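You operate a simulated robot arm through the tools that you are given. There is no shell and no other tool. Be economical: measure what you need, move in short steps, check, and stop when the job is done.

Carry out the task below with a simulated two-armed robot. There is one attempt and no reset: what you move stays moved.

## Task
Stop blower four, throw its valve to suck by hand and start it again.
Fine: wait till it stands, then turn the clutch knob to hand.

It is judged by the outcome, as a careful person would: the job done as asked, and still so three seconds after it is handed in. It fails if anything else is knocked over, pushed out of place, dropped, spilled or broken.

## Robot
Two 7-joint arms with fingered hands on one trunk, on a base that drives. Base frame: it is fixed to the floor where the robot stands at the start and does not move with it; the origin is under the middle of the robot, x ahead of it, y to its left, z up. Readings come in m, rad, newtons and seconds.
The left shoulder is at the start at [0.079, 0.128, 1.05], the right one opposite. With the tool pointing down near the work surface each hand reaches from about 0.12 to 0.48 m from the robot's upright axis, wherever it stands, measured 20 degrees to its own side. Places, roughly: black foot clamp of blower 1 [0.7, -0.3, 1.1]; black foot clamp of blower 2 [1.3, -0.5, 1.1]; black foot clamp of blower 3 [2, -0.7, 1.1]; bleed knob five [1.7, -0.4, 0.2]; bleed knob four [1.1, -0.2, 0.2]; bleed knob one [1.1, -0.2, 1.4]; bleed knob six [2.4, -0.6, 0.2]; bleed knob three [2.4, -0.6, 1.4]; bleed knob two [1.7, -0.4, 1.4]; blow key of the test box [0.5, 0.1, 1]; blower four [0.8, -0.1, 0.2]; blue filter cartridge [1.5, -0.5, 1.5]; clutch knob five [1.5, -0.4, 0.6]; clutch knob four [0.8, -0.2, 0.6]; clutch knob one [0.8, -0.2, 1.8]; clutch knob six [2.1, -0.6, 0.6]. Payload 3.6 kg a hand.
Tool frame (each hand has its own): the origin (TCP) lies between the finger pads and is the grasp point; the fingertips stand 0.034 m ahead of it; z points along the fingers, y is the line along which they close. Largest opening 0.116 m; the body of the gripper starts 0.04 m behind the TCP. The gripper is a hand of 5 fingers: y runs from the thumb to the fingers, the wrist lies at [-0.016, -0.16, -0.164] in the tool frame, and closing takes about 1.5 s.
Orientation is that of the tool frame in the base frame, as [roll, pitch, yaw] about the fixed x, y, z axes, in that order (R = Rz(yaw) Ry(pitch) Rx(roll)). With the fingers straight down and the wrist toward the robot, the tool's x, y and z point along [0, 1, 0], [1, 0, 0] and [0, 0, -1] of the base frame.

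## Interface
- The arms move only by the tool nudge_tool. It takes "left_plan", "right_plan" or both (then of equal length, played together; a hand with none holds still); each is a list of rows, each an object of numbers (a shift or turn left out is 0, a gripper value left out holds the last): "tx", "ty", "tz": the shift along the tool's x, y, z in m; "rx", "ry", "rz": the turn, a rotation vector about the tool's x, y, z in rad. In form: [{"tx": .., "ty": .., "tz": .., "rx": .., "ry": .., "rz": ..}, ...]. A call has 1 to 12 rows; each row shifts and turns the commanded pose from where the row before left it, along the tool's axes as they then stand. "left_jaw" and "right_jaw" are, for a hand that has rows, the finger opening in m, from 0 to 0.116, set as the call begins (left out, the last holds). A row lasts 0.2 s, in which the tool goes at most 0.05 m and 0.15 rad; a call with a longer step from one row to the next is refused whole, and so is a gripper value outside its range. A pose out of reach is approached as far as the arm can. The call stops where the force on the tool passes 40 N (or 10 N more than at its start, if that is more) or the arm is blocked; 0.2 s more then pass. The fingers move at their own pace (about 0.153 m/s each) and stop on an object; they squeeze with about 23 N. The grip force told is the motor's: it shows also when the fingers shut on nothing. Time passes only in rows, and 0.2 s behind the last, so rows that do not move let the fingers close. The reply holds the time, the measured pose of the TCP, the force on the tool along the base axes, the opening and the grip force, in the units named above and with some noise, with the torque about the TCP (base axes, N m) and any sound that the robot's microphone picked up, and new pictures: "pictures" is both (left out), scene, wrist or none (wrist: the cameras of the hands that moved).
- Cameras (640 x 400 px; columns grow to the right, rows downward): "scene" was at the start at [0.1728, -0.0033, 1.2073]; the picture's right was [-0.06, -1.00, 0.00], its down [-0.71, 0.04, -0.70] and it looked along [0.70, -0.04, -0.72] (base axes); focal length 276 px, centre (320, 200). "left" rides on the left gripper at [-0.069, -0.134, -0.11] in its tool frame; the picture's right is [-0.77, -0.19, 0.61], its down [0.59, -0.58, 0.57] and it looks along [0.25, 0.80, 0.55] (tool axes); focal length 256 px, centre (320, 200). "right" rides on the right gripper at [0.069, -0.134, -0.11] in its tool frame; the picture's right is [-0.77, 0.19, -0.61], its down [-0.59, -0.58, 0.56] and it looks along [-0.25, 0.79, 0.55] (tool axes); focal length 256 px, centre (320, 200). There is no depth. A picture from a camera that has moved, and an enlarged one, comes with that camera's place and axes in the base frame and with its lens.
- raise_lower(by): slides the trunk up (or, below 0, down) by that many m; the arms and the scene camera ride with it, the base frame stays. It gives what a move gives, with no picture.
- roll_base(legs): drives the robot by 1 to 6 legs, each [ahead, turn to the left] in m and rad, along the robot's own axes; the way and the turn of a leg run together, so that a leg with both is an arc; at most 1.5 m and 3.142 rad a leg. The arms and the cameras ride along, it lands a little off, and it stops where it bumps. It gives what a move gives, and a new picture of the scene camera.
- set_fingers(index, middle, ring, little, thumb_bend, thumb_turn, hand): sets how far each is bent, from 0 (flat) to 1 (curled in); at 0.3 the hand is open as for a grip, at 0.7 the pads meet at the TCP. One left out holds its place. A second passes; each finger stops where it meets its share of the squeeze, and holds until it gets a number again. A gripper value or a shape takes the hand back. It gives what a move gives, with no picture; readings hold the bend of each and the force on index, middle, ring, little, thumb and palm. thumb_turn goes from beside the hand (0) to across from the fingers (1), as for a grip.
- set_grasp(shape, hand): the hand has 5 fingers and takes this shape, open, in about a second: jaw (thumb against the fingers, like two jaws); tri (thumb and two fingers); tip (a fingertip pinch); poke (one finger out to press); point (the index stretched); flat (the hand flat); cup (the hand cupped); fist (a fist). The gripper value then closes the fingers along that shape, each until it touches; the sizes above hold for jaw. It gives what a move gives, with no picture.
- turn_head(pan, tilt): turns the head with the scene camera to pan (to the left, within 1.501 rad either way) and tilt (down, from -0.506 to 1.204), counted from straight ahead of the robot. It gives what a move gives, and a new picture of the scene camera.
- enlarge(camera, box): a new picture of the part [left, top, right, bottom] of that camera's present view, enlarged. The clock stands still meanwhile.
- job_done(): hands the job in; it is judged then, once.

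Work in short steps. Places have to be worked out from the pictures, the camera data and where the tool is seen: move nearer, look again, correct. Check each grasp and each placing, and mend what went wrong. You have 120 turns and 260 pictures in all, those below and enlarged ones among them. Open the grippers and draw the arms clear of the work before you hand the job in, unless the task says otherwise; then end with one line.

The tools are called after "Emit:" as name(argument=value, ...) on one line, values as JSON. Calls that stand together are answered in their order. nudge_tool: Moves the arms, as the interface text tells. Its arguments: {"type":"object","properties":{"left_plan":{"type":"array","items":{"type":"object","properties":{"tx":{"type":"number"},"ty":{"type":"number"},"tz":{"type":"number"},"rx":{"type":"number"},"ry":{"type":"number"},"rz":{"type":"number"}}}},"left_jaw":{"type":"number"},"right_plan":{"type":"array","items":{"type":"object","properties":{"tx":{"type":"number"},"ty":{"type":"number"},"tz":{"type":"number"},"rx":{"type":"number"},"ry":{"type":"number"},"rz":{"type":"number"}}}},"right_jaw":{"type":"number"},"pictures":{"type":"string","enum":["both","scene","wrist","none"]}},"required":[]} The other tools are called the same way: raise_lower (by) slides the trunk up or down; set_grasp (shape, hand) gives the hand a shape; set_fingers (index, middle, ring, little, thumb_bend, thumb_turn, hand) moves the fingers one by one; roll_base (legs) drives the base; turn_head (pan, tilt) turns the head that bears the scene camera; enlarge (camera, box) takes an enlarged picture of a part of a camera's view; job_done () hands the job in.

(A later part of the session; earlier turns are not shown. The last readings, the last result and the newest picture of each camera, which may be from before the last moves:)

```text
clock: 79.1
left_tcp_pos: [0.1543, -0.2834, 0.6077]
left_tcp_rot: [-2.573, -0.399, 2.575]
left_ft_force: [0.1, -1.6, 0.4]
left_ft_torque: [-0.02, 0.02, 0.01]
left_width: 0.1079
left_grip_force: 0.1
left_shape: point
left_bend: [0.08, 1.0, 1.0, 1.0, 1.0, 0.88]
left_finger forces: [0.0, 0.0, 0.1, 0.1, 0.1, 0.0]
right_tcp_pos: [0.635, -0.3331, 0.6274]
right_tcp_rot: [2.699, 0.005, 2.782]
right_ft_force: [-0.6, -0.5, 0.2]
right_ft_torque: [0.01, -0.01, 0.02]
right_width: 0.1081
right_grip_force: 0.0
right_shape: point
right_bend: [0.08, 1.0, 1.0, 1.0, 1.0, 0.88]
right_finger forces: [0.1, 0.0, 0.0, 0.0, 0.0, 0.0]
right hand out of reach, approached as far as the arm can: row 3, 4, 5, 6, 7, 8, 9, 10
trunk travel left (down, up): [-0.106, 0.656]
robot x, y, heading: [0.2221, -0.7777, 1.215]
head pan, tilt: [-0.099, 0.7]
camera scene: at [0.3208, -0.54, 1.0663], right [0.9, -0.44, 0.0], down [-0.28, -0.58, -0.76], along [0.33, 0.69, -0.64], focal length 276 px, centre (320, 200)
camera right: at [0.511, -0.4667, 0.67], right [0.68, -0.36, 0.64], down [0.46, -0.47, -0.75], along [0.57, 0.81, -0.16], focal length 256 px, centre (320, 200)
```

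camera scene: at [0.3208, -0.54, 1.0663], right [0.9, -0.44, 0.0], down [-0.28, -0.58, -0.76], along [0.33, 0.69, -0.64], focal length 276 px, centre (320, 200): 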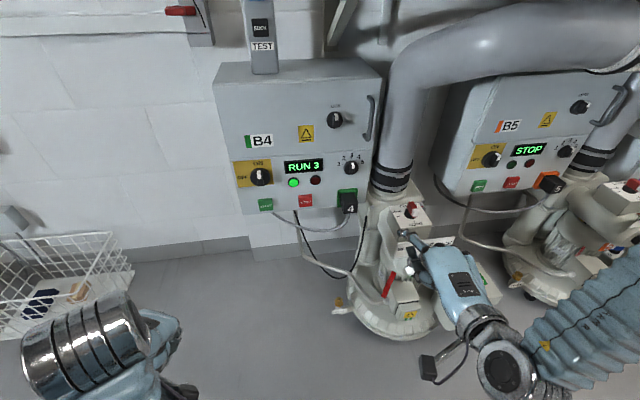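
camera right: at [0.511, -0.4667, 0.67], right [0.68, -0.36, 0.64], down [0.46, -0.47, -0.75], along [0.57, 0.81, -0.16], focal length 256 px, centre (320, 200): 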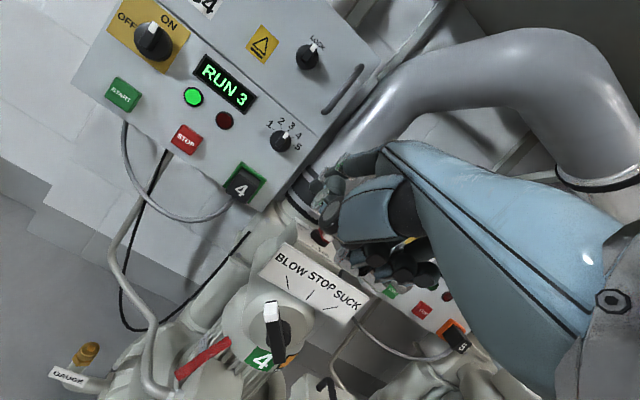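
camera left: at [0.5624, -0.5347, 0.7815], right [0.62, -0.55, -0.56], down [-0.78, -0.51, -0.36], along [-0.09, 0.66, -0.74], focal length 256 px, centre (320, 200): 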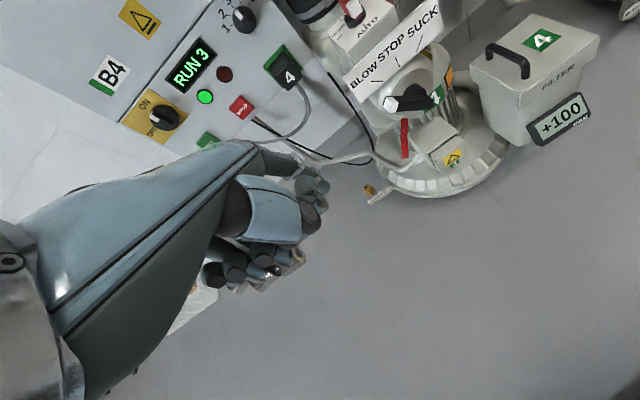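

In this view the index tip shows; I place it at tool (0.01, 0.085, 0.04). The arm folds too far when low and close, so I go left first, then forward and down toward a point 5 cm before STOP.

Emit:
nudge_tool(right_plan=[{"tx": 0.045}, {"tx": 0.045}, {"tx": 0.045, "ty": 0.015, "tz": 0.01}, {"tx": 0.035, "ty": 0.03, "tz": 0.015}, {"tx": 0.02, "ty": 0.03, "tz": 0.03}, {"ty": 0.025, "tz": 0.04}, {"ty": 0.02, "tz": 0.04}], pictures="both")

```text
clock: 80.7
left_tcp_pos: [0.1546, -0.2829, 0.6079]
left_tcp_rot: [-2.571, -0.398, 2.573]
left_ft_force: [0.4, 0.6, -0.1]
left_ft_torque: [0.02, 0.01, 0.0]
left_width: 0.1081
left_grip_force: 0.0
left_shape: point
left_bend: [0.08, 1.0, 1.0, 1.0, 1.0, 0.88]
left_finger forces: [0.0, 0.0, 0.1, 0.0, 0.1, 0.0]
right_tcp_pos: [0.6377, -0.1844, 0.692]
right_tcp_rot: [2.701, 0.005, 2.786]
right_ft_force: [0.1, -0.4, -0.2]
right_ft_torque: [-0.02, 0.03, -0.03]
right_width: 0.108
right_grip_force: 0.1
right_shape: point
right_bend: [0.08, 1.0, 1.0, 1.0, 1.0, 0.88]
right_finger forces: [0.1, 0.1, 0.1, 0.1, 0.0, 0.0]
right hand out of reach, approached as far as the arm can: row 1, 2, 3, 4, 5, 6, 7
trunk travel left (down, up): [-0.106, 0.656]
robot x, y, heading: [0.2208, -0.7736, 1.216]
head pan, tilt: [-0.099, 0.7]
camera scene: at [0.321, -0.5397, 1.0662], right [0.9, -0.44, 0.0], down [-0.28, -0.58, -0.76], along [0.33, 0.69, -0.64], focal length 276 px, centre (320, 200)
camera right: at [0.5133, -0.318, 0.7347], right [0.69, -0.35, 0.64], down [0.46, -0.47, -0.75], along [0.57, 0.81, -0.16], focal length 256 px, centre (320, 200)
```

scene: 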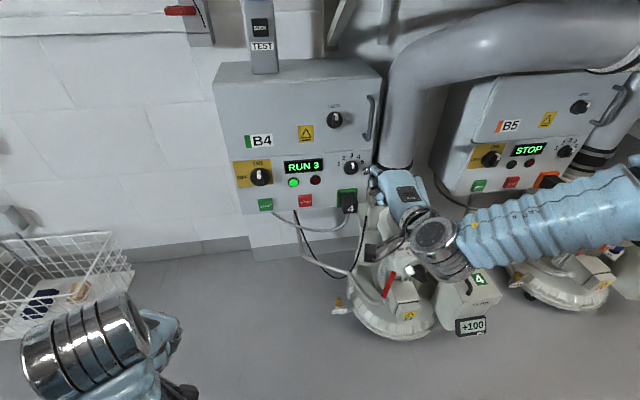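
right: 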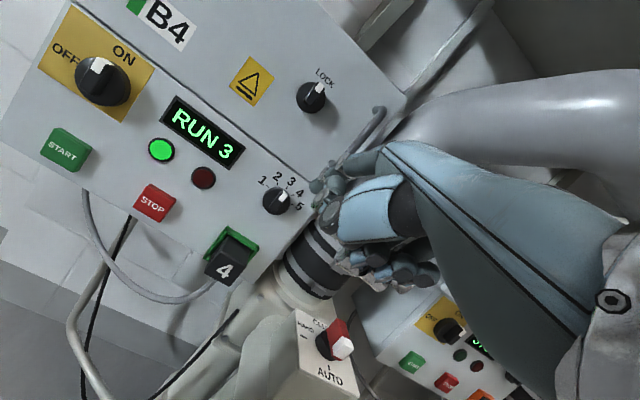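

The right arm cannot cross further left. I pull it back a little and turn the base left by 0.22 rad, so STOP comes in front of the right arm.

Emit:
nudge_tool(right_plan=[{"ty": -0.04, "tz": -0.01}, {"ty": -0.04, "tz": -0.01}], pictures="none")

Emit:
roll_base(legs=[[0, 0.24]])

```text
clock: 81.3
left_tcp_pos: [0.155, -0.2839, 0.6076]
left_tcp_rot: [-2.569, -0.397, 2.572]
left_ft_force: [0.3, 1.2, 0.2]
left_ft_torque: [-0.02, 0.0, 0.02]
left_width: 0.1079
left_grip_force: 0.1
left_shape: point
left_bend: [0.08, 1.0, 1.0, 1.0, 1.0, 0.88]
left_finger forces: [0.0, 0.0, 0.1, 0.1, 0.0, 0.0]
right_tcp_pos: [0.6081, -0.2595, 0.677]
right_tcp_rot: [2.698, 0.007, 2.783]
right_ft_force: [-0.1, 0.8, 0.4]
right_ft_torque: [-0.01, 0.01, 0.01]
right_width: 0.108
right_grip_force: 0.1
right_shape: point
right_bend: [0.08, 1.0, 1.0, 1.0, 1.0, 0.88]
right_finger forces: [0.0, 0.0, 0.0, 0.1, 0.0, 0.0]
trunk travel left (down, up): [-0.106, 0.656]
robot x, y, heading: [0.2229, -0.7736, 1.215]
head pan, tilt: [-0.099, 0.7]
```

```text
clock: 82.6
left_tcp_pos: [0.0394, -0.3144, 0.6071]
left_tcp_rot: [-2.572, -0.395, 2.816]
left_ft_force: [-0.5, -0.9, 0.3]
left_ft_torque: [0.01, -0.02, 0.02]
left_width: 0.1079
left_grip_force: 0.1
left_shape: point
left_bend: [0.08, 1.0, 1.0, 1.0, 1.0, 0.88]
left_finger forces: [0.0, 0.0, 0.0, 0.0, 0.0, 0.1]
right_tcp_pos: [0.4753, -0.1835, 0.6775]
right_tcp_rot: [2.7, 0.007, 3.024]
right_ft_force: [0.7, 0.3, 0.4]
right_ft_torque: [0.0, -0.03, 0.0]
right_width: 0.1078
right_grip_force: 0.2
right_shape: point
right_bend: [0.08, 1.0, 1.0, 1.0, 1.0, 0.88]
right_finger forces: [0.0, 0.0, 0.0, 0.0, 0.0, 0.0]
trunk travel left (down, up): [-0.106, 0.656]
robot x, y, heading: [0.2233, -0.7747, 1.461]
head pan, tilt: [-0.099, 0.7]
camera scene: at [0.261, -0.5237, 1.0663], right [0.98, -0.21, 0.0], down [-0.14, -0.63, -0.76], along [0.16, 0.75, -0.64], focal length 276 px, centre (320, 200)
```

scene: 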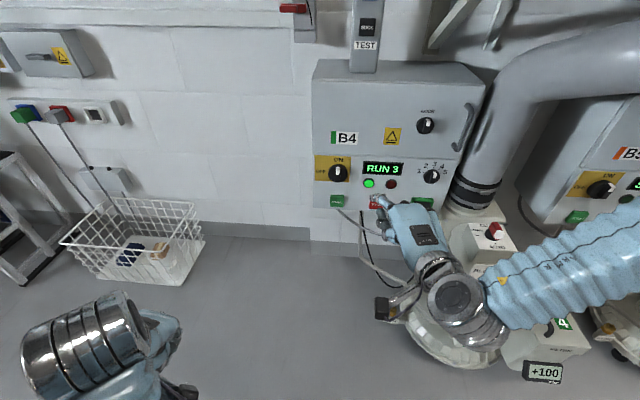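

The finger now points at STOP from above. I move down to about 5 cm in front of it.

Emit:
nudge_tool(right_plan=[{"tx": -0.012, "ty": 0.0, "tz": 0.038}, {"tx": -0.012, "ty": 0.005, "tz": 0.038}, {"tx": -0.012, "ty": 0.01, "tz": 0.038}, {"tx": -0.012, "ty": 0.01, "tz": 0.038}, {"tx": -0.01, "ty": 0.01, "tz": 0.038}], pictures="both")

```text
clock: 83.8
left_tcp_pos: [0.0396, -0.3151, 0.6075]
left_tcp_rot: [-2.573, -0.396, 2.818]
left_ft_force: [0.1, -0.1, 0.0]
left_ft_torque: [-0.03, 0.03, 0.01]
left_width: 0.1081
left_grip_force: 0.1
left_shape: point
left_bend: [0.08, 1.0, 1.0, 1.0, 1.0, 0.88]
left_finger forces: [0.0, 0.1, 0.1, 0.0, 0.0, 0.0]
right_tcp_pos: [0.5914, -0.1222, 0.6251]
right_tcp_rot: [2.703, 0.004, 3.024]
right_ft_force: [0.4, 0.6, 0.0]
right_ft_torque: [-0.02, -0.01, 0.02]
right_width: 0.1084
right_grip_force: 0.0
right_shape: point
right_bend: [0.08, 1.0, 1.0, 1.0, 1.0, 0.88]
right_finger forces: [0.0, 0.0, 0.0, 0.0, 0.0, 0.0]
right hand out of reach, approached as far as the arm can: row 1, 2, 3, 4, 5
trunk travel left (down, up): [-0.106, 0.656]
robot x, y, heading: [0.2214, -0.7731, 1.456]
head pan, tilt: [-0.099, 0.7]
camera scene: at [0.2616, -0.5237, 1.0663], right [0.98, -0.21, 0.0], down [-0.14, -0.63, -0.76], along [0.16, 0.75, -0.64], focal length 276 px, centre (320, 200)
camera right: at [0.5021, -0.2809, 0.6676], right [0.75, -0.18, 0.64], down [0.56, -0.35, -0.75], along [0.36, 0.92, -0.16], focal length 256 px, centre (320, 200)
```

scene: 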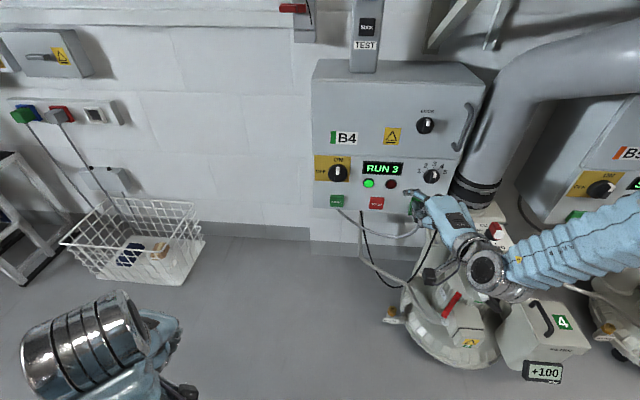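
right: 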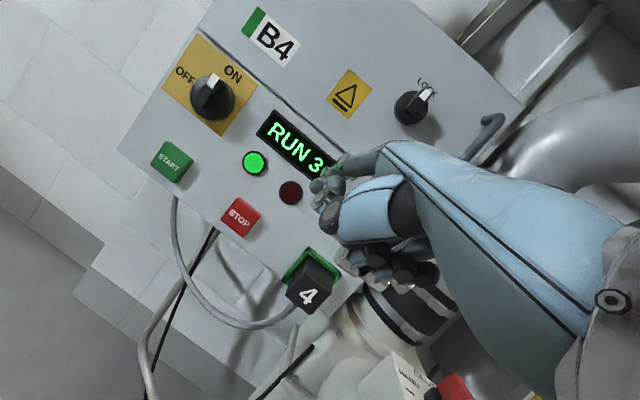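

The arm's limit slopes outward as the hand gets lower. I pull back slightly and lower the trunk the remaining 0.1 m, which brings the shoulder down.

Emit:
nudge_tool(right_plan=[{"ty": -0.04, "tz": -0.015}, {"ty": -0.03, "tz": -0.015, "tx": 0.02}], pictures="none")

Emit:
raise_lower(by=-0.1)

Emit:
nudge_tool(right_plan=[{"rz": -0.1}, {"rz": -0.1}, {"rz": -0.1}], pictures="both")

```text
clock: 84.4
left_tcp_pos: [0.0386, -0.3148, 0.608]
left_tcp_rot: [-2.572, -0.399, 2.816]
left_ft_force: [-0.3, 0.4, -0.7]
left_ft_torque: [0.04, 0.01, -0.01]
left_width: 0.1081
left_grip_force: 0.0
left_shape: point
left_bend: [0.08, 1.0, 1.0, 1.0, 1.0, 0.88]
left_finger forces: [0.1, 0.0, 0.1, 0.1, 0.0, 0.0]
right_tcp_pos: [0.5616, -0.1952, 0.623]
right_tcp_rot: [2.698, 0.005, 3.025]
right_ft_force: [-0.5, -0.3, -0.8]
right_ft_torque: [0.01, 0.05, 0.0]
right_width: 0.108
right_grip_force: 0.1
right_shape: point
right_bend: [0.08, 1.0, 1.0, 1.0, 1.0, 0.88]
right_finger forces: [0.1, 0.1, 0.0, 0.0, 0.0, 0.1]
trunk travel left (down, up): [-0.106, 0.656]
robot x, y, heading: [0.2239, -0.7782, 1.452]
head pan, tilt: [-0.099, 0.7]
```

```text
clock: 85.7
left_tcp_pos: [0.047, -0.2872, 0.4625]
left_tcp_rot: [-2.436, -0.356, 2.751]
left_ft_force: [1.0, -0.1, 0.9]
left_ft_torque: [0.04, -0.01, 0.02]
left_width: 0.1079
left_grip_force: 0.0
left_shape: point
left_bend: [0.08, 1.0, 1.0, 1.0, 1.0, 0.88]
left_finger forces: [0.0, 0.0, 0.0, 0.0, 0.0, 0.0]
right_tcp_pos: [0.5615, -0.1784, 0.5067]
right_tcp_rot: [2.728, 0.009, 3.025]
right_ft_force: [-0.2, -1.1, 1.5]
right_ft_torque: [-0.03, -0.02, -0.01]
right_width: 0.1079
right_grip_force: 0.0
right_shape: point
right_bend: [0.08, 1.0, 1.0, 1.0, 1.0, 0.88]
right_finger forces: [0.0, 0.0, 0.0, 0.0, 0.1, 0.0]
trunk travel left (down, up): [-0.006, 0.756]
robot x, y, heading: [0.2228, -0.7737, 1.456]
head pan, tilt: [-0.099, 0.7]
```

```text
clock: 86.5
left_tcp_pos: [0.0893, -0.2407, 0.454]
left_tcp_rot: [-2.422, -0.325, 2.577]
left_ft_force: [11.1, 1.8, 5.1]
left_ft_torque: [-0.06, 0.69, -0.1]
left_width: 0.0001
left_grip_force: 0.0
left_shape: point
left_bend: [0.08, 1.0, 1.0, 1.0, 1.0, 0.88]
left_finger forces: [0.1, 0.0, 0.1, 0.0, 0.0, 0.1]
right_tcp_pos: [0.5549, -0.2021, 0.5475]
right_tcp_rot: [2.644, 0.143, -3.052]
right_ft_force: [-4.1, 0.6, 2.0]
right_ft_torque: [-0.07, -0.17, -0.15]
right_width: 0.0
right_grip_force: 0.1
right_shape: point
right_bend: [0.08, 1.0, 1.0, 1.0, 1.0, 0.88]
right_finger forces: [0.1, 0.0, 0.0, 0.0, 0.0, 0.0]
trunk travel left (down, up): [-0.006, 0.756]
robot x, y, heading: [0.2244, -0.7789, 1.452]
head pan, tilt: [-0.099, 0.7]
stopped in row 3 (right hand): the arm was blocked; the commanded pose is now the measured one
camera scene: at [0.2731, -0.3579, 0.9277], right [0.98, -0.21, 0.02], down [-0.14, -0.71, -0.69], along [0.16, 0.67, -0.73], focal length 276 px, centre (320, 200)
camera right: at [0.4961, -0.3789, 0.5703], right [0.68, -0.07, 0.73], down [0.71, -0.18, -0.68], along [0.17, 0.98, -0.07], focal length 256 px, centre (320, 200)
```

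scene: 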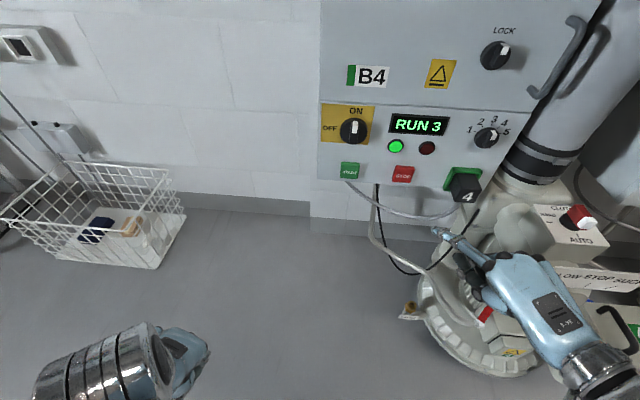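
right: 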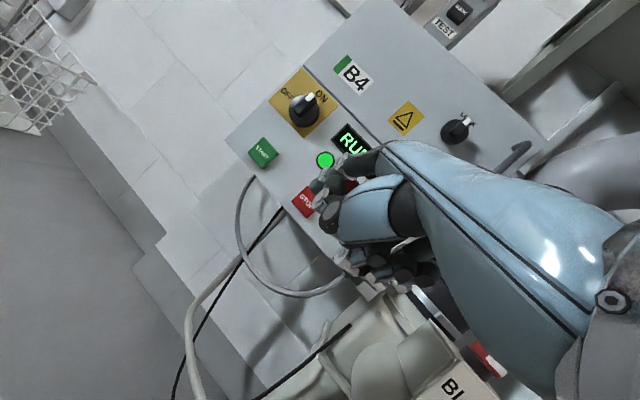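

The tip is now at about (0.54, -0.12, 0.55), checked by both tool frame and camera; STOP at (0.565, 0.066, 0.52). I move to 3 cm in front of STOP.

Emit:
nudge_tool(right_plan=[{"tx": -0.005, "ty": 0.024, "tz": 0.021}, {"tx": -0.005, "ty": 0.024, "tz": 0.021}, {"tx": -0.005, "ty": 0.024, "tz": 0.021}, {"tx": -0.005, "ty": 0.024, "tz": 0.021}, {"tx": -0.005, "ty": 0.022, "tz": 0.02}], pictures="both")

```text
clock: 86.8
left_tcp_pos: [0.0297, -0.2203, 0.4737]
left_tcp_rot: [-2.272, -0.588, 2.405]
left_ft_force: [1.6, 0.7, 0.1]
left_ft_torque: [-0.04, 0.07, 0.0]
left_width: 0.1077
left_grip_force: 0.1
left_shape: point
left_bend: [0.08, 1.0, 1.0, 1.0, 1.0, 0.88]
left_finger forces: [0.1, 0.1, 0.0, 0.0, 0.0, 0.1]
right_tcp_pos: [0.5565, -0.2346, 0.5795]
right_tcp_rot: [2.568, 0.184, -3.097]
right_ft_force: [-0.3, 0.0, 0.2]
right_ft_torque: [0.01, 0.03, 0.04]
right_width: 0.0001
right_grip_force: 0.0
right_shape: point
right_bend: [0.08, 1.0, 1.0, 1.0, 1.0, 0.88]
right_finger forces: [0.0, 0.0, 0.0, 0.0, 0.0, 0.0]
trunk travel left (down, up): [-0.006, 0.756]
robot x, y, heading: [0.2212, -0.7736, 1.451]
head pan, tilt: [-0.099, 0.7]
stopped in row 1 (right hand): the arm was blocked; the commanded pose is now the measured one
camera scene: at [0.2766, -0.3573, 0.9272], right [0.98, -0.22, 0.02], down [-0.14, -0.71, -0.69], along [0.16, 0.67, -0.73], focal length 276 px, centre (320, 200)
camera right: at [0.4929, -0.4104, 0.5871], right [0.65, -0.14, 0.74], down [0.73, -0.14, -0.67], along [0.2, 0.98, 0.01], focal length 256 px, centre (320, 200)
```

scene: 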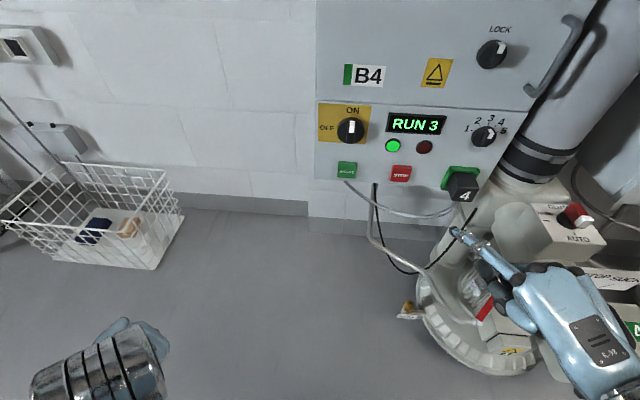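
right: 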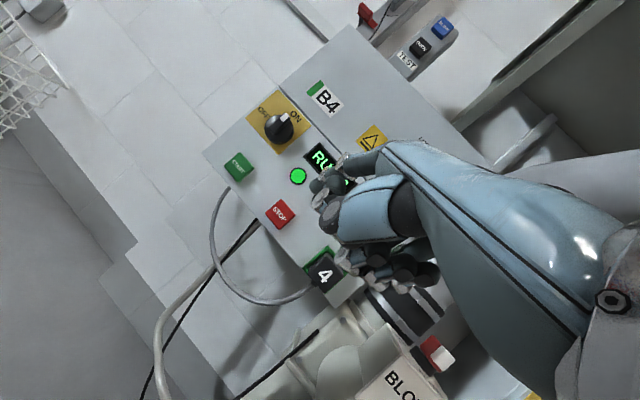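

Both arms seem jammed against the robot's own folded body at the lowest trunk height. I raise the trunk 5 cm to free them.

Emit:
raise_lower(by=0.05)

Emit:
nudge_tool(right_plan=[{"ty": 0.0}, {"ty": 0.015, "tz": 0.01}, {"ty": 0.015, "tz": 0.01}], pictures="scene")

```text
clock: 87.1
left_tcp_pos: [0.0824, -0.2419, 0.4839]
left_tcp_rot: [-2.281, -0.536, 2.305]
left_ft_force: [-20.6, 18.5, 4.2]
left_ft_torque: [-0.84, -1.23, 0.65]
left_width: 0.1081
left_grip_force: 0.0
left_shape: point
left_bend: [0.08, 1.0, 1.0, 1.0, 1.0, 0.88]
left_finger forces: [0.1, 0.0, 0.0, 0.1, 0.0, 0.1]
right_tcp_pos: [0.5946, -0.2959, 0.5964]
right_tcp_rot: [2.522, 0.266, 3.094]
right_ft_force: [-4.5, -8.8, -38.1]
right_ft_torque: [2.4, -0.28, -0.29]
right_width: 0.1078
right_grip_force: 0.1
right_shape: point
right_bend: [0.08, 1.0, 1.0, 1.0, 1.0, 0.88]
right_finger forces: [0.0, 0.1, 0.0, 0.0, 0.1, 0.0]
trunk travel left (down, up): [-0.007, 0.756]
robot x, y, heading: [0.2218, -0.7742, 1.441]
head pan, tilt: [-0.099, 0.7]
stopped: the arm was blocked; the commanded pose is now the measured one
```

```text
clock: 87.4
left_tcp_pos: [0.0958, -0.276, 0.5064]
left_tcp_rot: [-2.363, -0.529, 2.366]
left_ft_force: [4.9, -0.1, 0.7]
left_ft_torque: [-0.04, 0.28, -0.05]
left_width: 0.0001
left_grip_force: 0.0
left_shape: point
left_bend: [0.08, 1.0, 1.0, 1.0, 1.0, 0.88]
left_finger forces: [0.0, 0.0, 0.0, 0.0, 0.1, 0.1]
right_tcp_pos: [0.5827, -0.3328, 0.6597]
right_tcp_rot: [2.286, 0.285, 3.07]
right_ft_force: [0.0, 6.7, 4.3]
right_ft_torque: [-0.44, -0.05, 0.07]
right_width: 0.1079
right_grip_force: 0.0
right_shape: point
right_bend: [0.08, 1.0, 1.0, 1.0, 1.0, 0.88]
right_finger forces: [0.0, 0.1, 0.1, 0.0, 0.1, 0.0]
trunk travel left (down, up): [-0.007, 0.756]
robot x, y, heading: [0.2253, -0.7716, 1.445]
head pan, tilt: [-0.099, 0.7]
stopped in row 1 (left hand): the arm was blocked; the commanded pose is now the measured one
camera scene: at [0.2737, -0.4293, 0.9489], right [0.98, -0.22, 0.01], down [-0.14, -0.66, -0.74], along [0.17, 0.72, -0.67], focal length 276 px, centre (320, 200)
```

scene: 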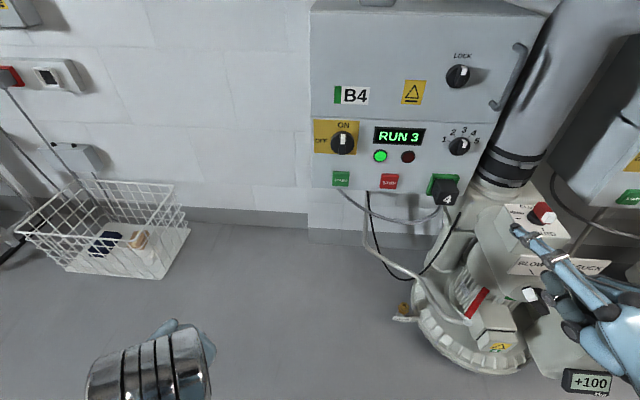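

The body is coming back up by itself. I let it settle and raise again.

Emit:
raise_lower(by=0.06)

Emit:
nudge_tool(left_plan=[{"tx": 0}, {"tx": 0}], right_plan=[{"tx": 0}, {"tx": 0}], pictures="scene")

```text
clock: 88.4
left_tcp_pos: [0.0681, -0.2885, 0.5778]
left_tcp_rot: [-2.391, -0.574, 2.433]
left_ft_force: [0.0, -0.6, -0.6]
left_ft_torque: [0.02, 0.01, 0.02]
left_width: 0.0
left_grip_force: 0.1
left_shape: point
left_bend: [0.08, 1.0, 1.0, 1.0, 1.0, 0.88]
left_finger forces: [0.1, 0.0, 0.1, 0.0, 0.0, 0.0]
right_tcp_pos: [0.5683, -0.3459, 0.7415]
right_tcp_rot: [2.246, 0.249, 3.081]
right_ft_force: [0.1, 0.7, -0.3]
right_ft_torque: [0.01, 0.0, -0.02]
right_width: 0.0
right_grip_force: 0.1
right_shape: point
right_bend: [0.08, 1.0, 1.0, 1.0, 1.0, 0.88]
right_finger forces: [0.0, 0.0, 0.0, 0.1, 0.0, 0.1]
trunk travel left (down, up): [-0.067, 0.696]
robot x, y, heading: [0.2244, -0.7767, 1.457]
head pan, tilt: [-0.099, 0.7]
```

```text
clock: 89.0
left_tcp_pos: [0.0653, -0.2883, 0.5772]
left_tcp_rot: [-2.388, -0.577, 2.427]
left_ft_force: [0.4, 0.0, -0.8]
left_ft_torque: [-0.04, -0.01, 0.02]
left_width: 0.0
left_grip_force: 0.0
left_shape: point
left_bend: [0.08, 1.0, 1.0, 1.0, 1.0, 0.88]
left_finger forces: [0.1, 0.1, 0.1, 0.0, 0.0, 0.0]
right_tcp_pos: [0.5687, -0.3473, 0.7426]
right_tcp_rot: [2.247, 0.25, 3.083]
right_ft_force: [0.5, 0.1, 0.8]
right_ft_torque: [-0.04, -0.02, 0.0]
right_width: 0.0
right_grip_force: 0.0
right_shape: point
right_bend: [0.08, 1.0, 1.0, 1.0, 1.0, 0.88]
right_finger forces: [0.0, 0.0, 0.0, 0.0, 0.1, 0.0]
trunk travel left (down, up): [-0.067, 0.696]
robot x, y, heading: [0.2212, -0.7749, 1.449]
head pan, tilt: [-0.099, 0.7]
camera scene: at [0.2665, -0.5007, 1.0232], right [0.98, -0.22, 0.0], down [-0.14, -0.63, -0.76], along [0.17, 0.75, -0.64], focal length 276 px, centre (320, 200)
```

scene: 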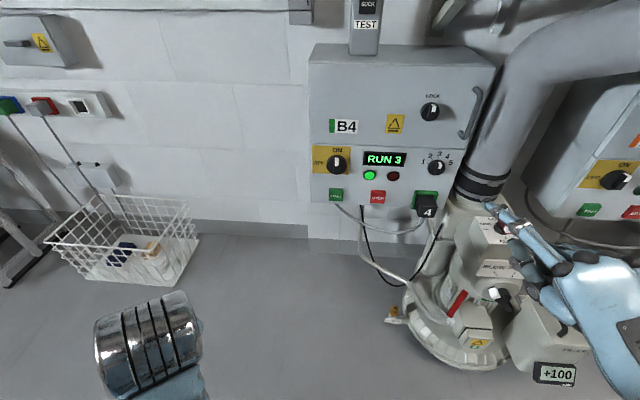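

Settled, and now the finger points level and straight at the panel. I move diagonally forward and down toward STOP, half of the way first.

Emit:
nudge_tool(right_plan=[{"tx": 0.008, "tz": 0.039}, {"tx": 0.008, "tz": 0.039}, {"tx": 0.008, "tz": 0.039}, {"tx": 0.008, "tz": 0.039}, {"tx": 0.008, "tz": 0.039}], pictures="scene")

```text
clock: 90.2
left_tcp_pos: [0.0656, -0.2867, 0.5762]
left_tcp_rot: [-2.385, -0.576, 2.427]
left_ft_force: [-0.4, -0.7, 0.1]
left_ft_torque: [0.02, -0.04, -0.02]
left_width: 0.0
left_grip_force: 0.0
left_shape: point
left_bend: [0.08, 1.0, 1.0, 1.0, 1.0, 0.88]
left_finger forces: [0.0, 0.0, 0.0, 0.0, 0.1, 0.0]
right_tcp_pos: [0.5786, -0.1931, 0.6393]
right_tcp_rot: [2.253, 0.245, 3.085]
right_ft_force: [0.1, 0.0, 1.2]
right_ft_torque: [0.02, 0.01, -0.02]
right_width: 0.0
right_grip_force: 0.2
right_shape: point
right_bend: [0.08, 1.0, 1.0, 1.0, 1.0, 0.88]
right_finger forces: [0.0, 0.1, 0.1, 0.1, 0.0, 0.0]
right hand out of reach, approached as far as the arm can: row 4, 5
trunk travel left (down, up): [-0.067, 0.696]
robot x, y, heading: [0.225, -0.7756, 1.448]
head pan, tilt: [-0.099, 0.7]
camera scene: at [0.2671, -0.4954, 1.0225], right [0.98, -0.22, 0.0], down [-0.14, -0.63, -0.76], along [0.17, 0.74, -0.65], focal length 276 px, centre (320, 200)
```

scene: 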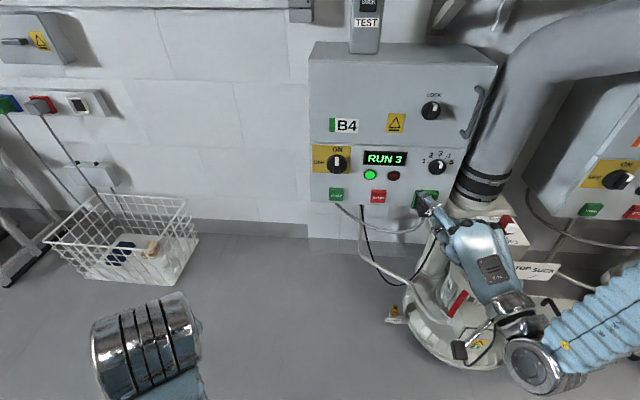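

The arm prefers targets further to its right. I turn the base left another 0.18 rad; the tip has room.

Emit:
roll_base(legs=[[0, 0.18]])

```text
clock: 91.3
left_tcp_pos: [-0.0195, -0.3236, 0.5772]
left_tcp_rot: [-2.385, -0.58, 2.608]
left_ft_force: [0.4, 0.0, 0.1]
left_ft_torque: [-0.01, -0.01, -0.01]
left_width: 0.0
left_grip_force: 0.2
left_shape: point
left_bend: [0.08, 1.0, 1.0, 1.0, 1.0, 0.88]
left_finger forces: [0.0, 0.0, 0.0, 0.0, 0.1, 0.1]
right_tcp_pos: [0.4682, -0.1412, 0.6404]
right_tcp_rot: [2.252, 0.247, -3.019]
right_ft_force: [-0.6, 0.3, -0.1]
right_ft_torque: [0.0, 0.0, -0.01]
right_width: 0.0001
right_grip_force: 0.0
right_shape: point
right_bend: [0.08, 1.0, 1.0, 1.0, 1.0, 0.88]
right_finger forces: [0.1, 0.0, 0.0, 0.0, 0.0, 0.1]
trunk travel left (down, up): [-0.067, 0.696]
robot x, y, heading: [0.2235, -0.7754, 1.628]
head pan, tilt: [-0.099, 0.7]
camera scene: at [0.2159, -0.4923, 1.0225], right [1.0, -0.04, 0.0], down [-0.03, -0.65, -0.76], along [0.03, 0.76, -0.65], focal length 276 px, centre (320, 200)
```

scene: 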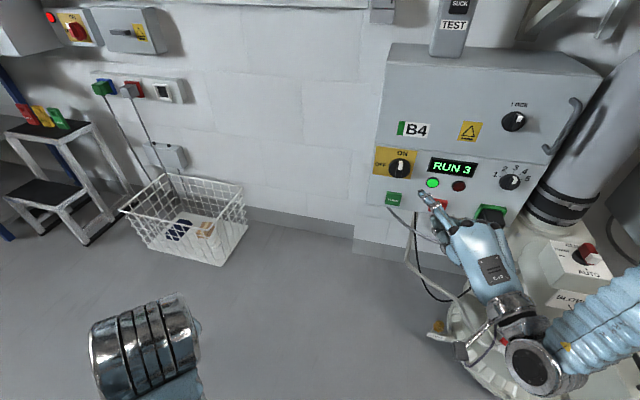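

Tip near (0.44, -0.07, 0.68). I go right and down to the point in front of STOP.

Emit:
nudge_tool(right_plan=[{"tx": -0.017, "ty": -0.018, "tz": 0.036}, {"tx": -0.017, "ty": -0.018, "tz": 0.036}, {"tx": -0.017, "ty": -0.018, "tz": 0.036}, {"tx": -0.017, "ty": -0.019, "tz": 0.036}, {"tx": -0.017, "ty": -0.019, "tz": 0.036}], pictures="both")

```text
clock: 92.5
left_tcp_pos: [-0.0216, -0.3262, 0.581]
left_tcp_rot: [-2.387, -0.59, 2.606]
left_ft_force: [-0.2, 0.4, -0.7]
left_ft_torque: [0.04, 0.01, 0.01]
left_width: 0.0
left_grip_force: 0.0
left_shape: point
left_bend: [0.08, 1.0, 1.0, 1.0, 1.0, 0.88]
left_finger forces: [0.0, 0.0, 0.0, 0.0, 0.0, 0.0]
right_tcp_pos: [0.5804, -0.0766, 0.6414]
right_tcp_rot: [2.251, 0.247, -3.02]
right_ft_force: [-0.1, -1.0, 0.6]
right_ft_torque: [0.01, 0.03, -0.01]
right_width: 0.0
right_grip_force: 0.0
right_shape: point
right_bend: [0.08, 1.0, 1.0, 1.0, 1.0, 0.88]
right_finger forces: [0.0, 0.1, 0.1, 0.0, 0.1, 0.1]
right hand out of reach, approached as far as the arm can: row 1, 2, 3, 4, 5
trunk travel left (down, up): [-0.067, 0.696]
robot x, y, heading: [0.2234, -0.7734, 1.635]
head pan, tilt: [-0.099, 0.7]
camera scene: at [0.2164, -0.4944, 1.0228], right [1.0, -0.04, 0.0], down [-0.03, -0.65, -0.76], along [0.03, 0.76, -0.65], focal length 276 px, centre (320, 200)
camera right: at [0.5426, -0.2521, 0.5896], right [0.66, -0.28, 0.7], down [0.75, 0.17, -0.64], along [0.06, 0.94, 0.32], focal length 256 px, centre (320, 200)
```

scene: 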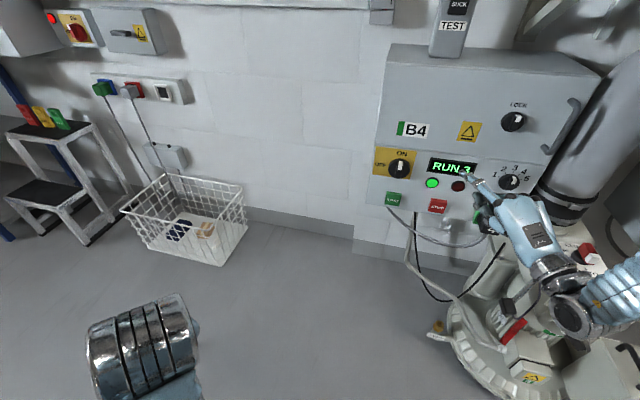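
right: 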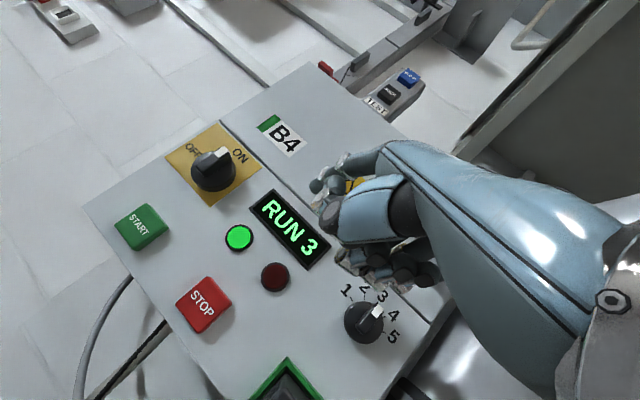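

The wrist cannot go lower with the finger level. Pointing the hand more steeply down puts the wrist higher above the fingertip, so I back off and tip the hand down, to push the button with the tip of a down-slanting finger.

Emit:
nudge_tool(right_plan=[{"ty": -0.03, "tz": -0.035}, {"ty": -0.03, "tz": -0.035}, {"rx": 0.13, "ry": 0.04}, {"rx": 0.13, "ry": 0.04}, {"rx": 0.13, "ry": 0.04}, {"rx": 0.13, "ry": 0.04}, {"rx": 0.13, "ry": 0.04}, {"rx": 0.13, "ry": 0.04}, {"rx": 0.11}], pictures="scene")

```text
clock: 94.5
left_tcp_pos: [-0.0213, -0.3276, 0.5806]
left_tcp_rot: [-2.389, -0.592, 2.61]
left_ft_force: [0.3, 0.5, -0.7]
left_ft_torque: [0.03, -0.01, -0.02]
left_width: 0.0
left_grip_force: 0.0
left_shape: point
left_bend: [0.08, 1.0, 1.0, 1.0, 1.0, 0.88]
left_finger forces: [0.0, 0.0, 0.0, 0.0, 0.0, 0.0]
right_tcp_pos: [0.5932, -0.1692, 0.6362]
right_tcp_rot: [-3.126, 0.041, -2.909]
right_ft_force: [0.3, 0.7, 0.2]
right_ft_torque: [0.01, -0.02, 0.04]
right_width: 0.0
right_grip_force: 0.0
right_shape: point
right_bend: [0.08, 1.0, 1.0, 1.0, 1.0, 0.88]
right_finger forces: [0.0, 0.1, 0.1, 0.0, 0.1, 0.1]
trunk travel left (down, up): [-0.067, 0.696]
robot x, y, heading: [0.2238, -0.7749, 1.63]
head pan, tilt: [-0.099, 0.7]
camera scene: at [0.2165, -0.4974, 1.0232], right [1.0, -0.04, 0.0], down [-0.03, -0.64, -0.76], along [0.03, 0.76, -0.64], focal length 276 px, centre (320, 200)
```

scene: 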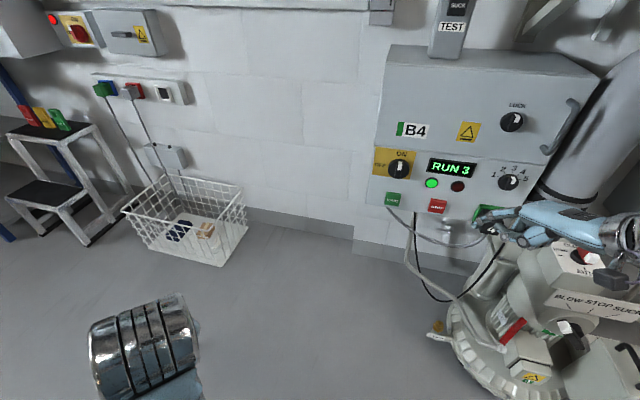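

That orientation is reachable. The tip is about 15 cm in front of STOP and 8 cm above; I lower it.

Emit:
nudge_tool(right_plan=[{"tz": 0.04}, {"tz": 0.035}], pictures="both")

```text
clock: 95.2
left_tcp_pos: [-0.0218, -0.327, 0.5791]
left_tcp_rot: [-2.387, -0.589, 2.609]
left_ft_force: [0.7, 0.3, -0.1]
left_ft_torque: [0.01, 0.01, 0.04]
left_width: 0.0
left_grip_force: 0.0
left_shape: point
left_bend: [0.08, 1.0, 1.0, 1.0, 1.0, 0.88]
left_finger forces: [0.0, 0.1, 0.1, 0.0, 0.1, 0.0]
right_tcp_pos: [0.599, -0.1691, 0.5684]
right_tcp_rot: [-3.124, 0.045, -2.908]
right_ft_force: [0.2, -0.4, 0.6]
right_ft_torque: [0.0, 0.02, -0.02]
right_width: 0.1081
right_grip_force: 0.1
right_shape: point
right_bend: [0.08, 1.0, 1.0, 1.0, 1.0, 0.88]
right_finger forces: [0.1, 0.0, 0.0, 0.0, 0.0, 0.0]
right hand out of reach, approached as far as the arm can: row 2
trunk travel left (down, up): [-0.067, 0.696]
robot x, y, heading: [0.2247, -0.7755, 1.628]
head pan, tilt: [-0.099, 0.7]
camera scene: at [0.2162, -0.4973, 1.023], right [1.0, -0.04, 0.0], down [-0.03, -0.64, -0.76], along [0.03, 0.76, -0.64], focal length 276 px, centre (320, 200)
camera right: at [0.5567, -0.3144, 0.6787], right [0.67, 0.36, 0.64], down [0.73, -0.43, -0.53], along [0.08, 0.83, -0.56], focal length 256 px, centre (320, 200)
```

scene: 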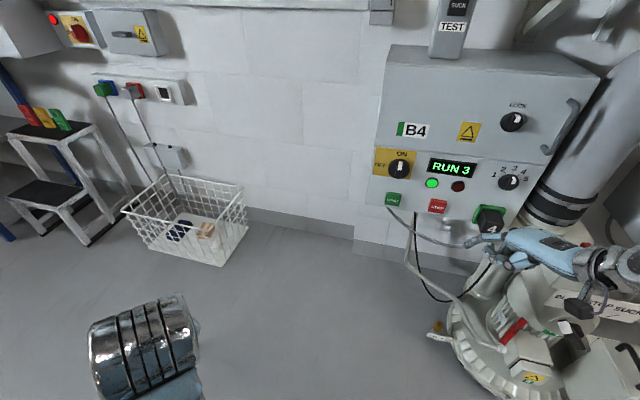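
right: 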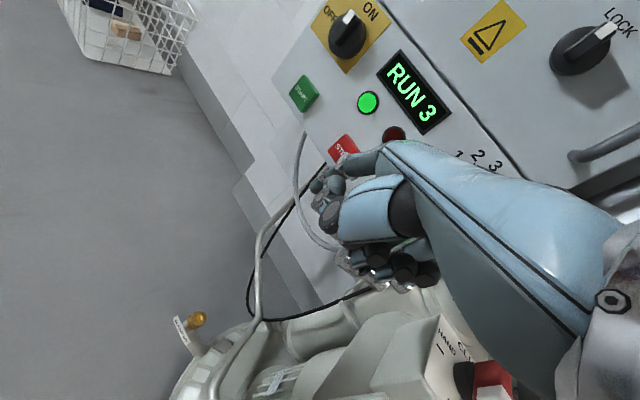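

Tip is at about (0.577, -0.085, 0.53), right height. To keep the fist clear of the plug on the right, I yaw the hand right by 0.3 rad and shift left.

Emit:
nudge_tool(right_plan=[{"rz": 0.1, "tx": 0.015}, {"rz": 0.1, "tx": 0.015}, {"rz": 0.1, "tx": 0.015}], pictures="scene")

```text
clock: 96.0
left_tcp_pos: [-0.0225, -0.3275, 0.5799]
left_tcp_rot: [-2.388, -0.588, 2.611]
left_ft_force: [-0.6, -1.6, -0.8]
left_ft_torque: [0.01, 0.04, 0.01]
left_width: 0.0
left_grip_force: 0.1
left_shape: point
left_bend: [0.08, 1.0, 1.0, 1.0, 1.0, 0.88]
left_finger forces: [0.0, 0.1, 0.0, 0.0, 0.0, 0.1]
right_tcp_pos: [0.5524, -0.1752, 0.5682]
right_tcp_rot: [-3.138, 0.042, 3.073]
right_ft_force: [0.2, -1.0, -0.3]
right_ft_torque: [0.01, 0.04, 0.02]
right_width: 0.1082
right_grip_force: 0.0
right_shape: point
right_bend: [0.08, 1.0, 1.0, 1.0, 1.0, 0.88]
right_finger forces: [0.0, 0.0, 0.1, 0.1, 0.0, 0.0]
trunk travel left (down, up): [-0.067, 0.696]
robot x, y, heading: [0.2222, -0.7745, 1.628]
head pan, tilt: [-0.099, 0.7]
camera scene: at [0.2162, -0.4973, 1.0232], right [1.0, -0.04, 0.0], down [-0.03, -0.64, -0.76], along [0.03, 0.76, -0.64], focal length 276 px, centre (320, 200)
```

scene: 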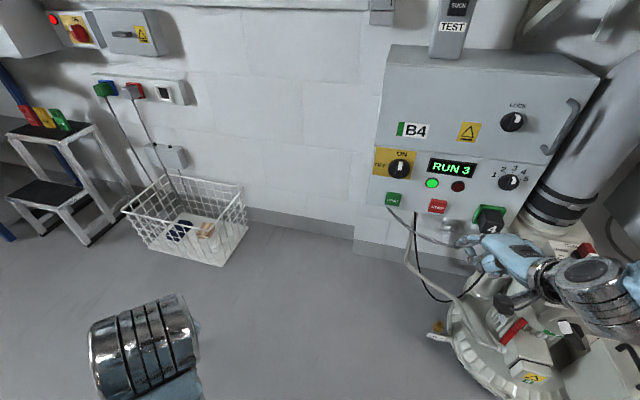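

Good. Now I advance 11 cm toward STOP.

Emit:
nudge_tool(right_plan=[{"ty": 0.03}, {"ty": 0.03}, {"ty": 0.03}, {"ty": 0.02, "tz": 0.005}], pictures="both")

Emit:
enlarge(camera="scene", box=[360, 140, 560, 280])

```text
clock: 97.0
left_tcp_pos: [-0.023, -0.3258, 0.5787]
left_tcp_rot: [-2.384, -0.588, 2.606]
left_ft_force: [0.2, -0.1, 0.1]
left_ft_torque: [0.01, 0.03, -0.02]
left_width: 0.0002
left_grip_force: 0.1
left_shape: point
left_bend: [0.08, 1.0, 1.0, 1.0, 1.0, 0.88]
left_finger forces: [0.1, 0.1, 0.0, 0.0, 0.0, 0.0]
right_tcp_pos: [0.5599, -0.0648, 0.5598]
right_tcp_rot: [-3.136, 0.044, 3.075]
right_ft_force: [0.0, -0.3, -0.1]
right_ft_torque: [-0.02, -0.01, -0.02]
right_width: 0.1082
right_grip_force: 0.0
right_shape: point
right_bend: [0.08, 1.0, 1.0, 1.0, 1.0, 0.88]
right_finger forces: [0.0, 0.1, 0.1, 0.0, 0.0, 0.1]
trunk travel left (down, up): [-0.067, 0.696]
robot x, y, heading: [0.2249, -0.7727, 1.624]
head pan, tilt: [-0.099, 0.7]
camera scene: at [0.2162, -0.493, 1.0226], right [1.0, -0.04, 0.0], down [-0.03, -0.65, -0.76], along [0.03, 0.76, -0.65], focal length 276 px, centre (320, 200)
camera right: at [0.4762, -0.1934, 0.668], right [0.75, 0.14, 0.64], down [0.57, -0.62, -0.54], along [0.32, 0.77, -0.55], focal length 256 px, centre (320, 200)
```

scene: 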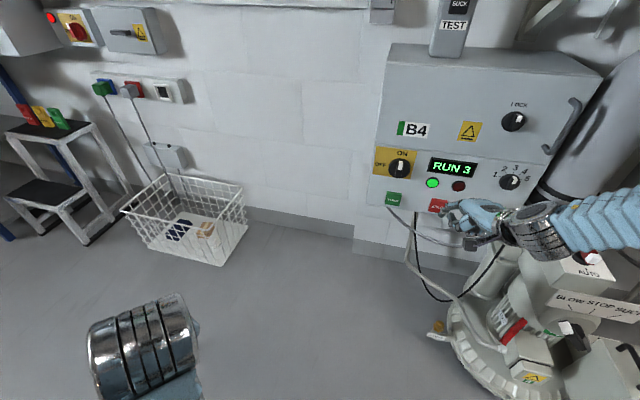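
right: 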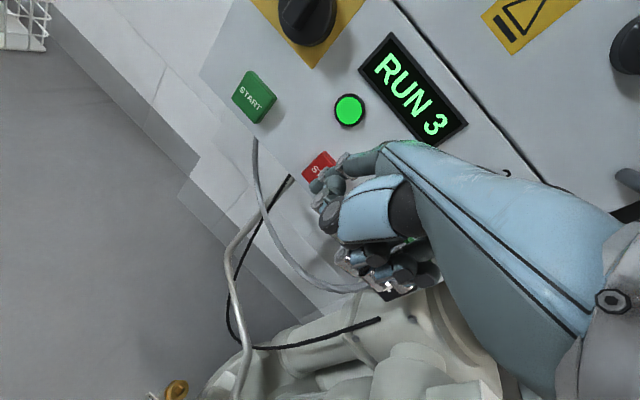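

```text
2.86 times, centred on (460, 210) of scene
camera zoom: at [0.2162, -0.493, 1.0226], right [1.0, -0.04, 0.0], down [-0.03, -0.65, -0.76], along [0.03, 0.76, -0.65], focal length 789 px, centre (-80, 171)
```

zoom: 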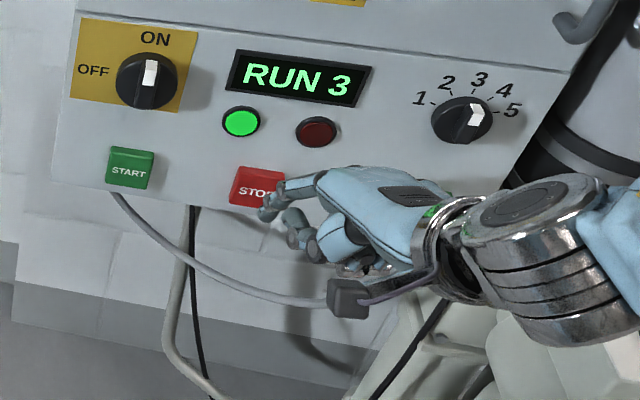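

The tip is about 4.5 cm from STOP, slightly left of centre. I push it on now.

Emit:
nudge_tool(right_plan=[{"tx": -0.008, "ty": 0.02, "tz": 0.006}, {"ty": 0.015}, {"ty": 0.01}, {"ty": 0.01}], pictures="scene")

Emit:
enlarge(camera="scene", box=[360, 140, 560, 280])

```text
clock: 98.0
left_tcp_pos: [-0.0216, -0.3294, 0.5844]
left_tcp_rot: [-2.396, -0.6, 2.609]
left_ft_force: [0.8, 0.0, -1.0]
left_ft_torque: [-0.07, 0.03, 0.02]
left_width: 0.0
left_grip_force: 0.1
left_shape: point
left_bend: [0.08, 1.0, 1.0, 1.0, 1.0, 0.88]
left_finger forces: [0.0, 0.0, 0.1, 0.0, 0.1, 0.1]
right_tcp_pos: [0.5723, -0.0149, 0.5594]
right_tcp_rot: [3.139, 0.042, 3.076]
right_ft_force: [-2.9, -6.8, -3.0]
right_ft_torque: [-0.42, 0.04, 0.26]
right_width: 0.1081
right_grip_force: 0.1
right_shape: point
right_bend: [0.12, 1.0, 1.0, 1.0, 1.0, 0.88]
right_finger forces: [7.6, 0.0, 0.0, 0.0, 0.1, 0.0]
trunk travel left (down, up): [-0.067, 0.696]
robot x, y, heading: [0.2239, -0.776, 1.633]
head pan, tilt: [-0.099, 0.7]
heard: click
camera scene: at [0.2163, -0.4915, 1.0223], right [1.0, -0.04, 0.0], down [-0.03, -0.65, -0.76], along [0.03, 0.76, -0.65], focal length 276 px, centre (320, 200)
```

scene: 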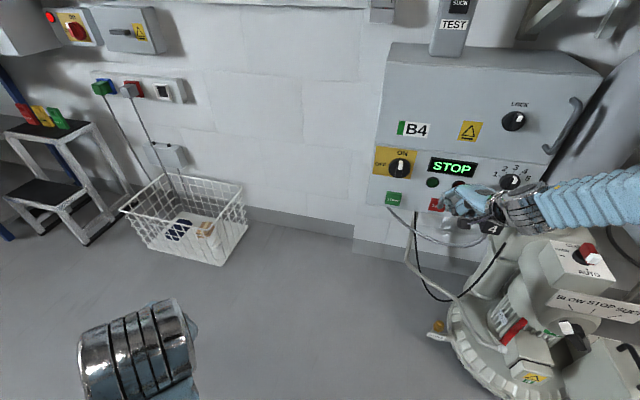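

```text
2.86 times, centred on (460, 210) of scene
camera zoom: at [0.2163, -0.4915, 1.0223], right [1.0, -0.04, 0.0], down [-0.03, -0.65, -0.76], along [0.03, 0.76, -0.65], focal length 789 px, centre (-80, 171)
```

zoom: 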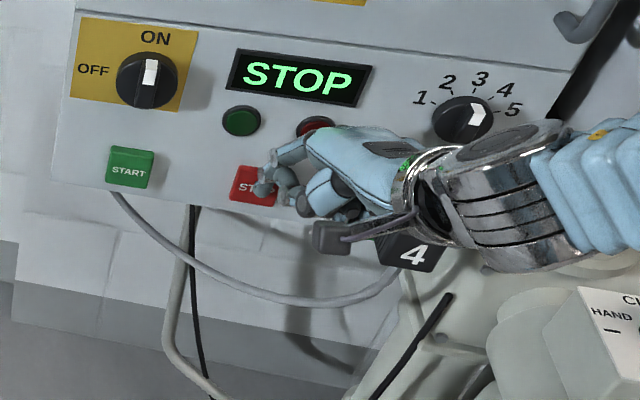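

STOP is pressed: click heard and the display shows STOP. I withdraw the finger.

Emit:
nudge_tool(right_plan=[{"ty": -0.03}, {"ty": -0.04}, {"ty": -0.04}, {"ty": -0.04}], pictures="scene")

Emit:
enlarge(camera="scene", box=[480, 130, 640, 300])

```text
clock: 99.0
left_tcp_pos: [-0.0216, -0.3295, 0.5805]
left_tcp_rot: [-2.385, -0.591, 2.606]
left_ft_force: [-0.3, -0.4, -0.7]
left_ft_torque: [-0.01, 0.02, -0.01]
left_width: 0.0
left_grip_force: 0.2
left_shape: point
left_bend: [0.08, 1.0, 1.0, 1.0, 1.0, 0.88]
left_finger forces: [0.0, 0.0, 0.0, 0.1, 0.0, 0.1]
right_tcp_pos: [0.563, -0.1638, 0.5582]
right_tcp_rot: [3.141, 0.043, 3.073]
right_ft_force: [-0.9, 0.0, 0.0]
right_ft_torque: [0.01, 0.02, 0.02]
right_width: 0.1079
right_grip_force: 0.2
right_shape: point
right_bend: [0.08, 1.0, 1.0, 1.0, 1.0, 0.88]
right_finger forces: [0.1, 0.0, 0.0, 0.0, 0.1, 0.0]
trunk travel left (down, up): [-0.067, 0.696]
robot x, y, heading: [0.2242, -0.7754, 1.625]
head pan, tilt: [-0.099, 0.7]
camera scene: at [0.2167, -0.4982, 1.0235], right [1.0, -0.04, 0.0], down [-0.03, -0.64, -0.76], along [0.03, 0.76, -0.64], focal length 276 px, centre (320, 200)
```

scene: 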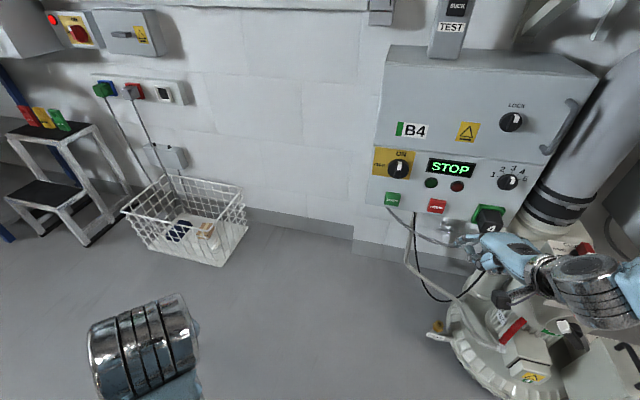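

```text
2.35 times, centred on (560, 215) of scene
camera zoom: at [0.2167, -0.4982, 1.0235], right [1.0, -0.04, 0.0], down [-0.03, -0.64, -0.76], along [0.03, 0.76, -0.64], focal length 650 px, centre (-245, 165)
```

zoom: 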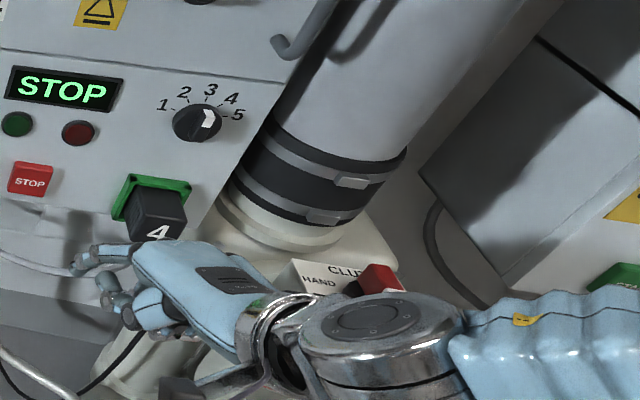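

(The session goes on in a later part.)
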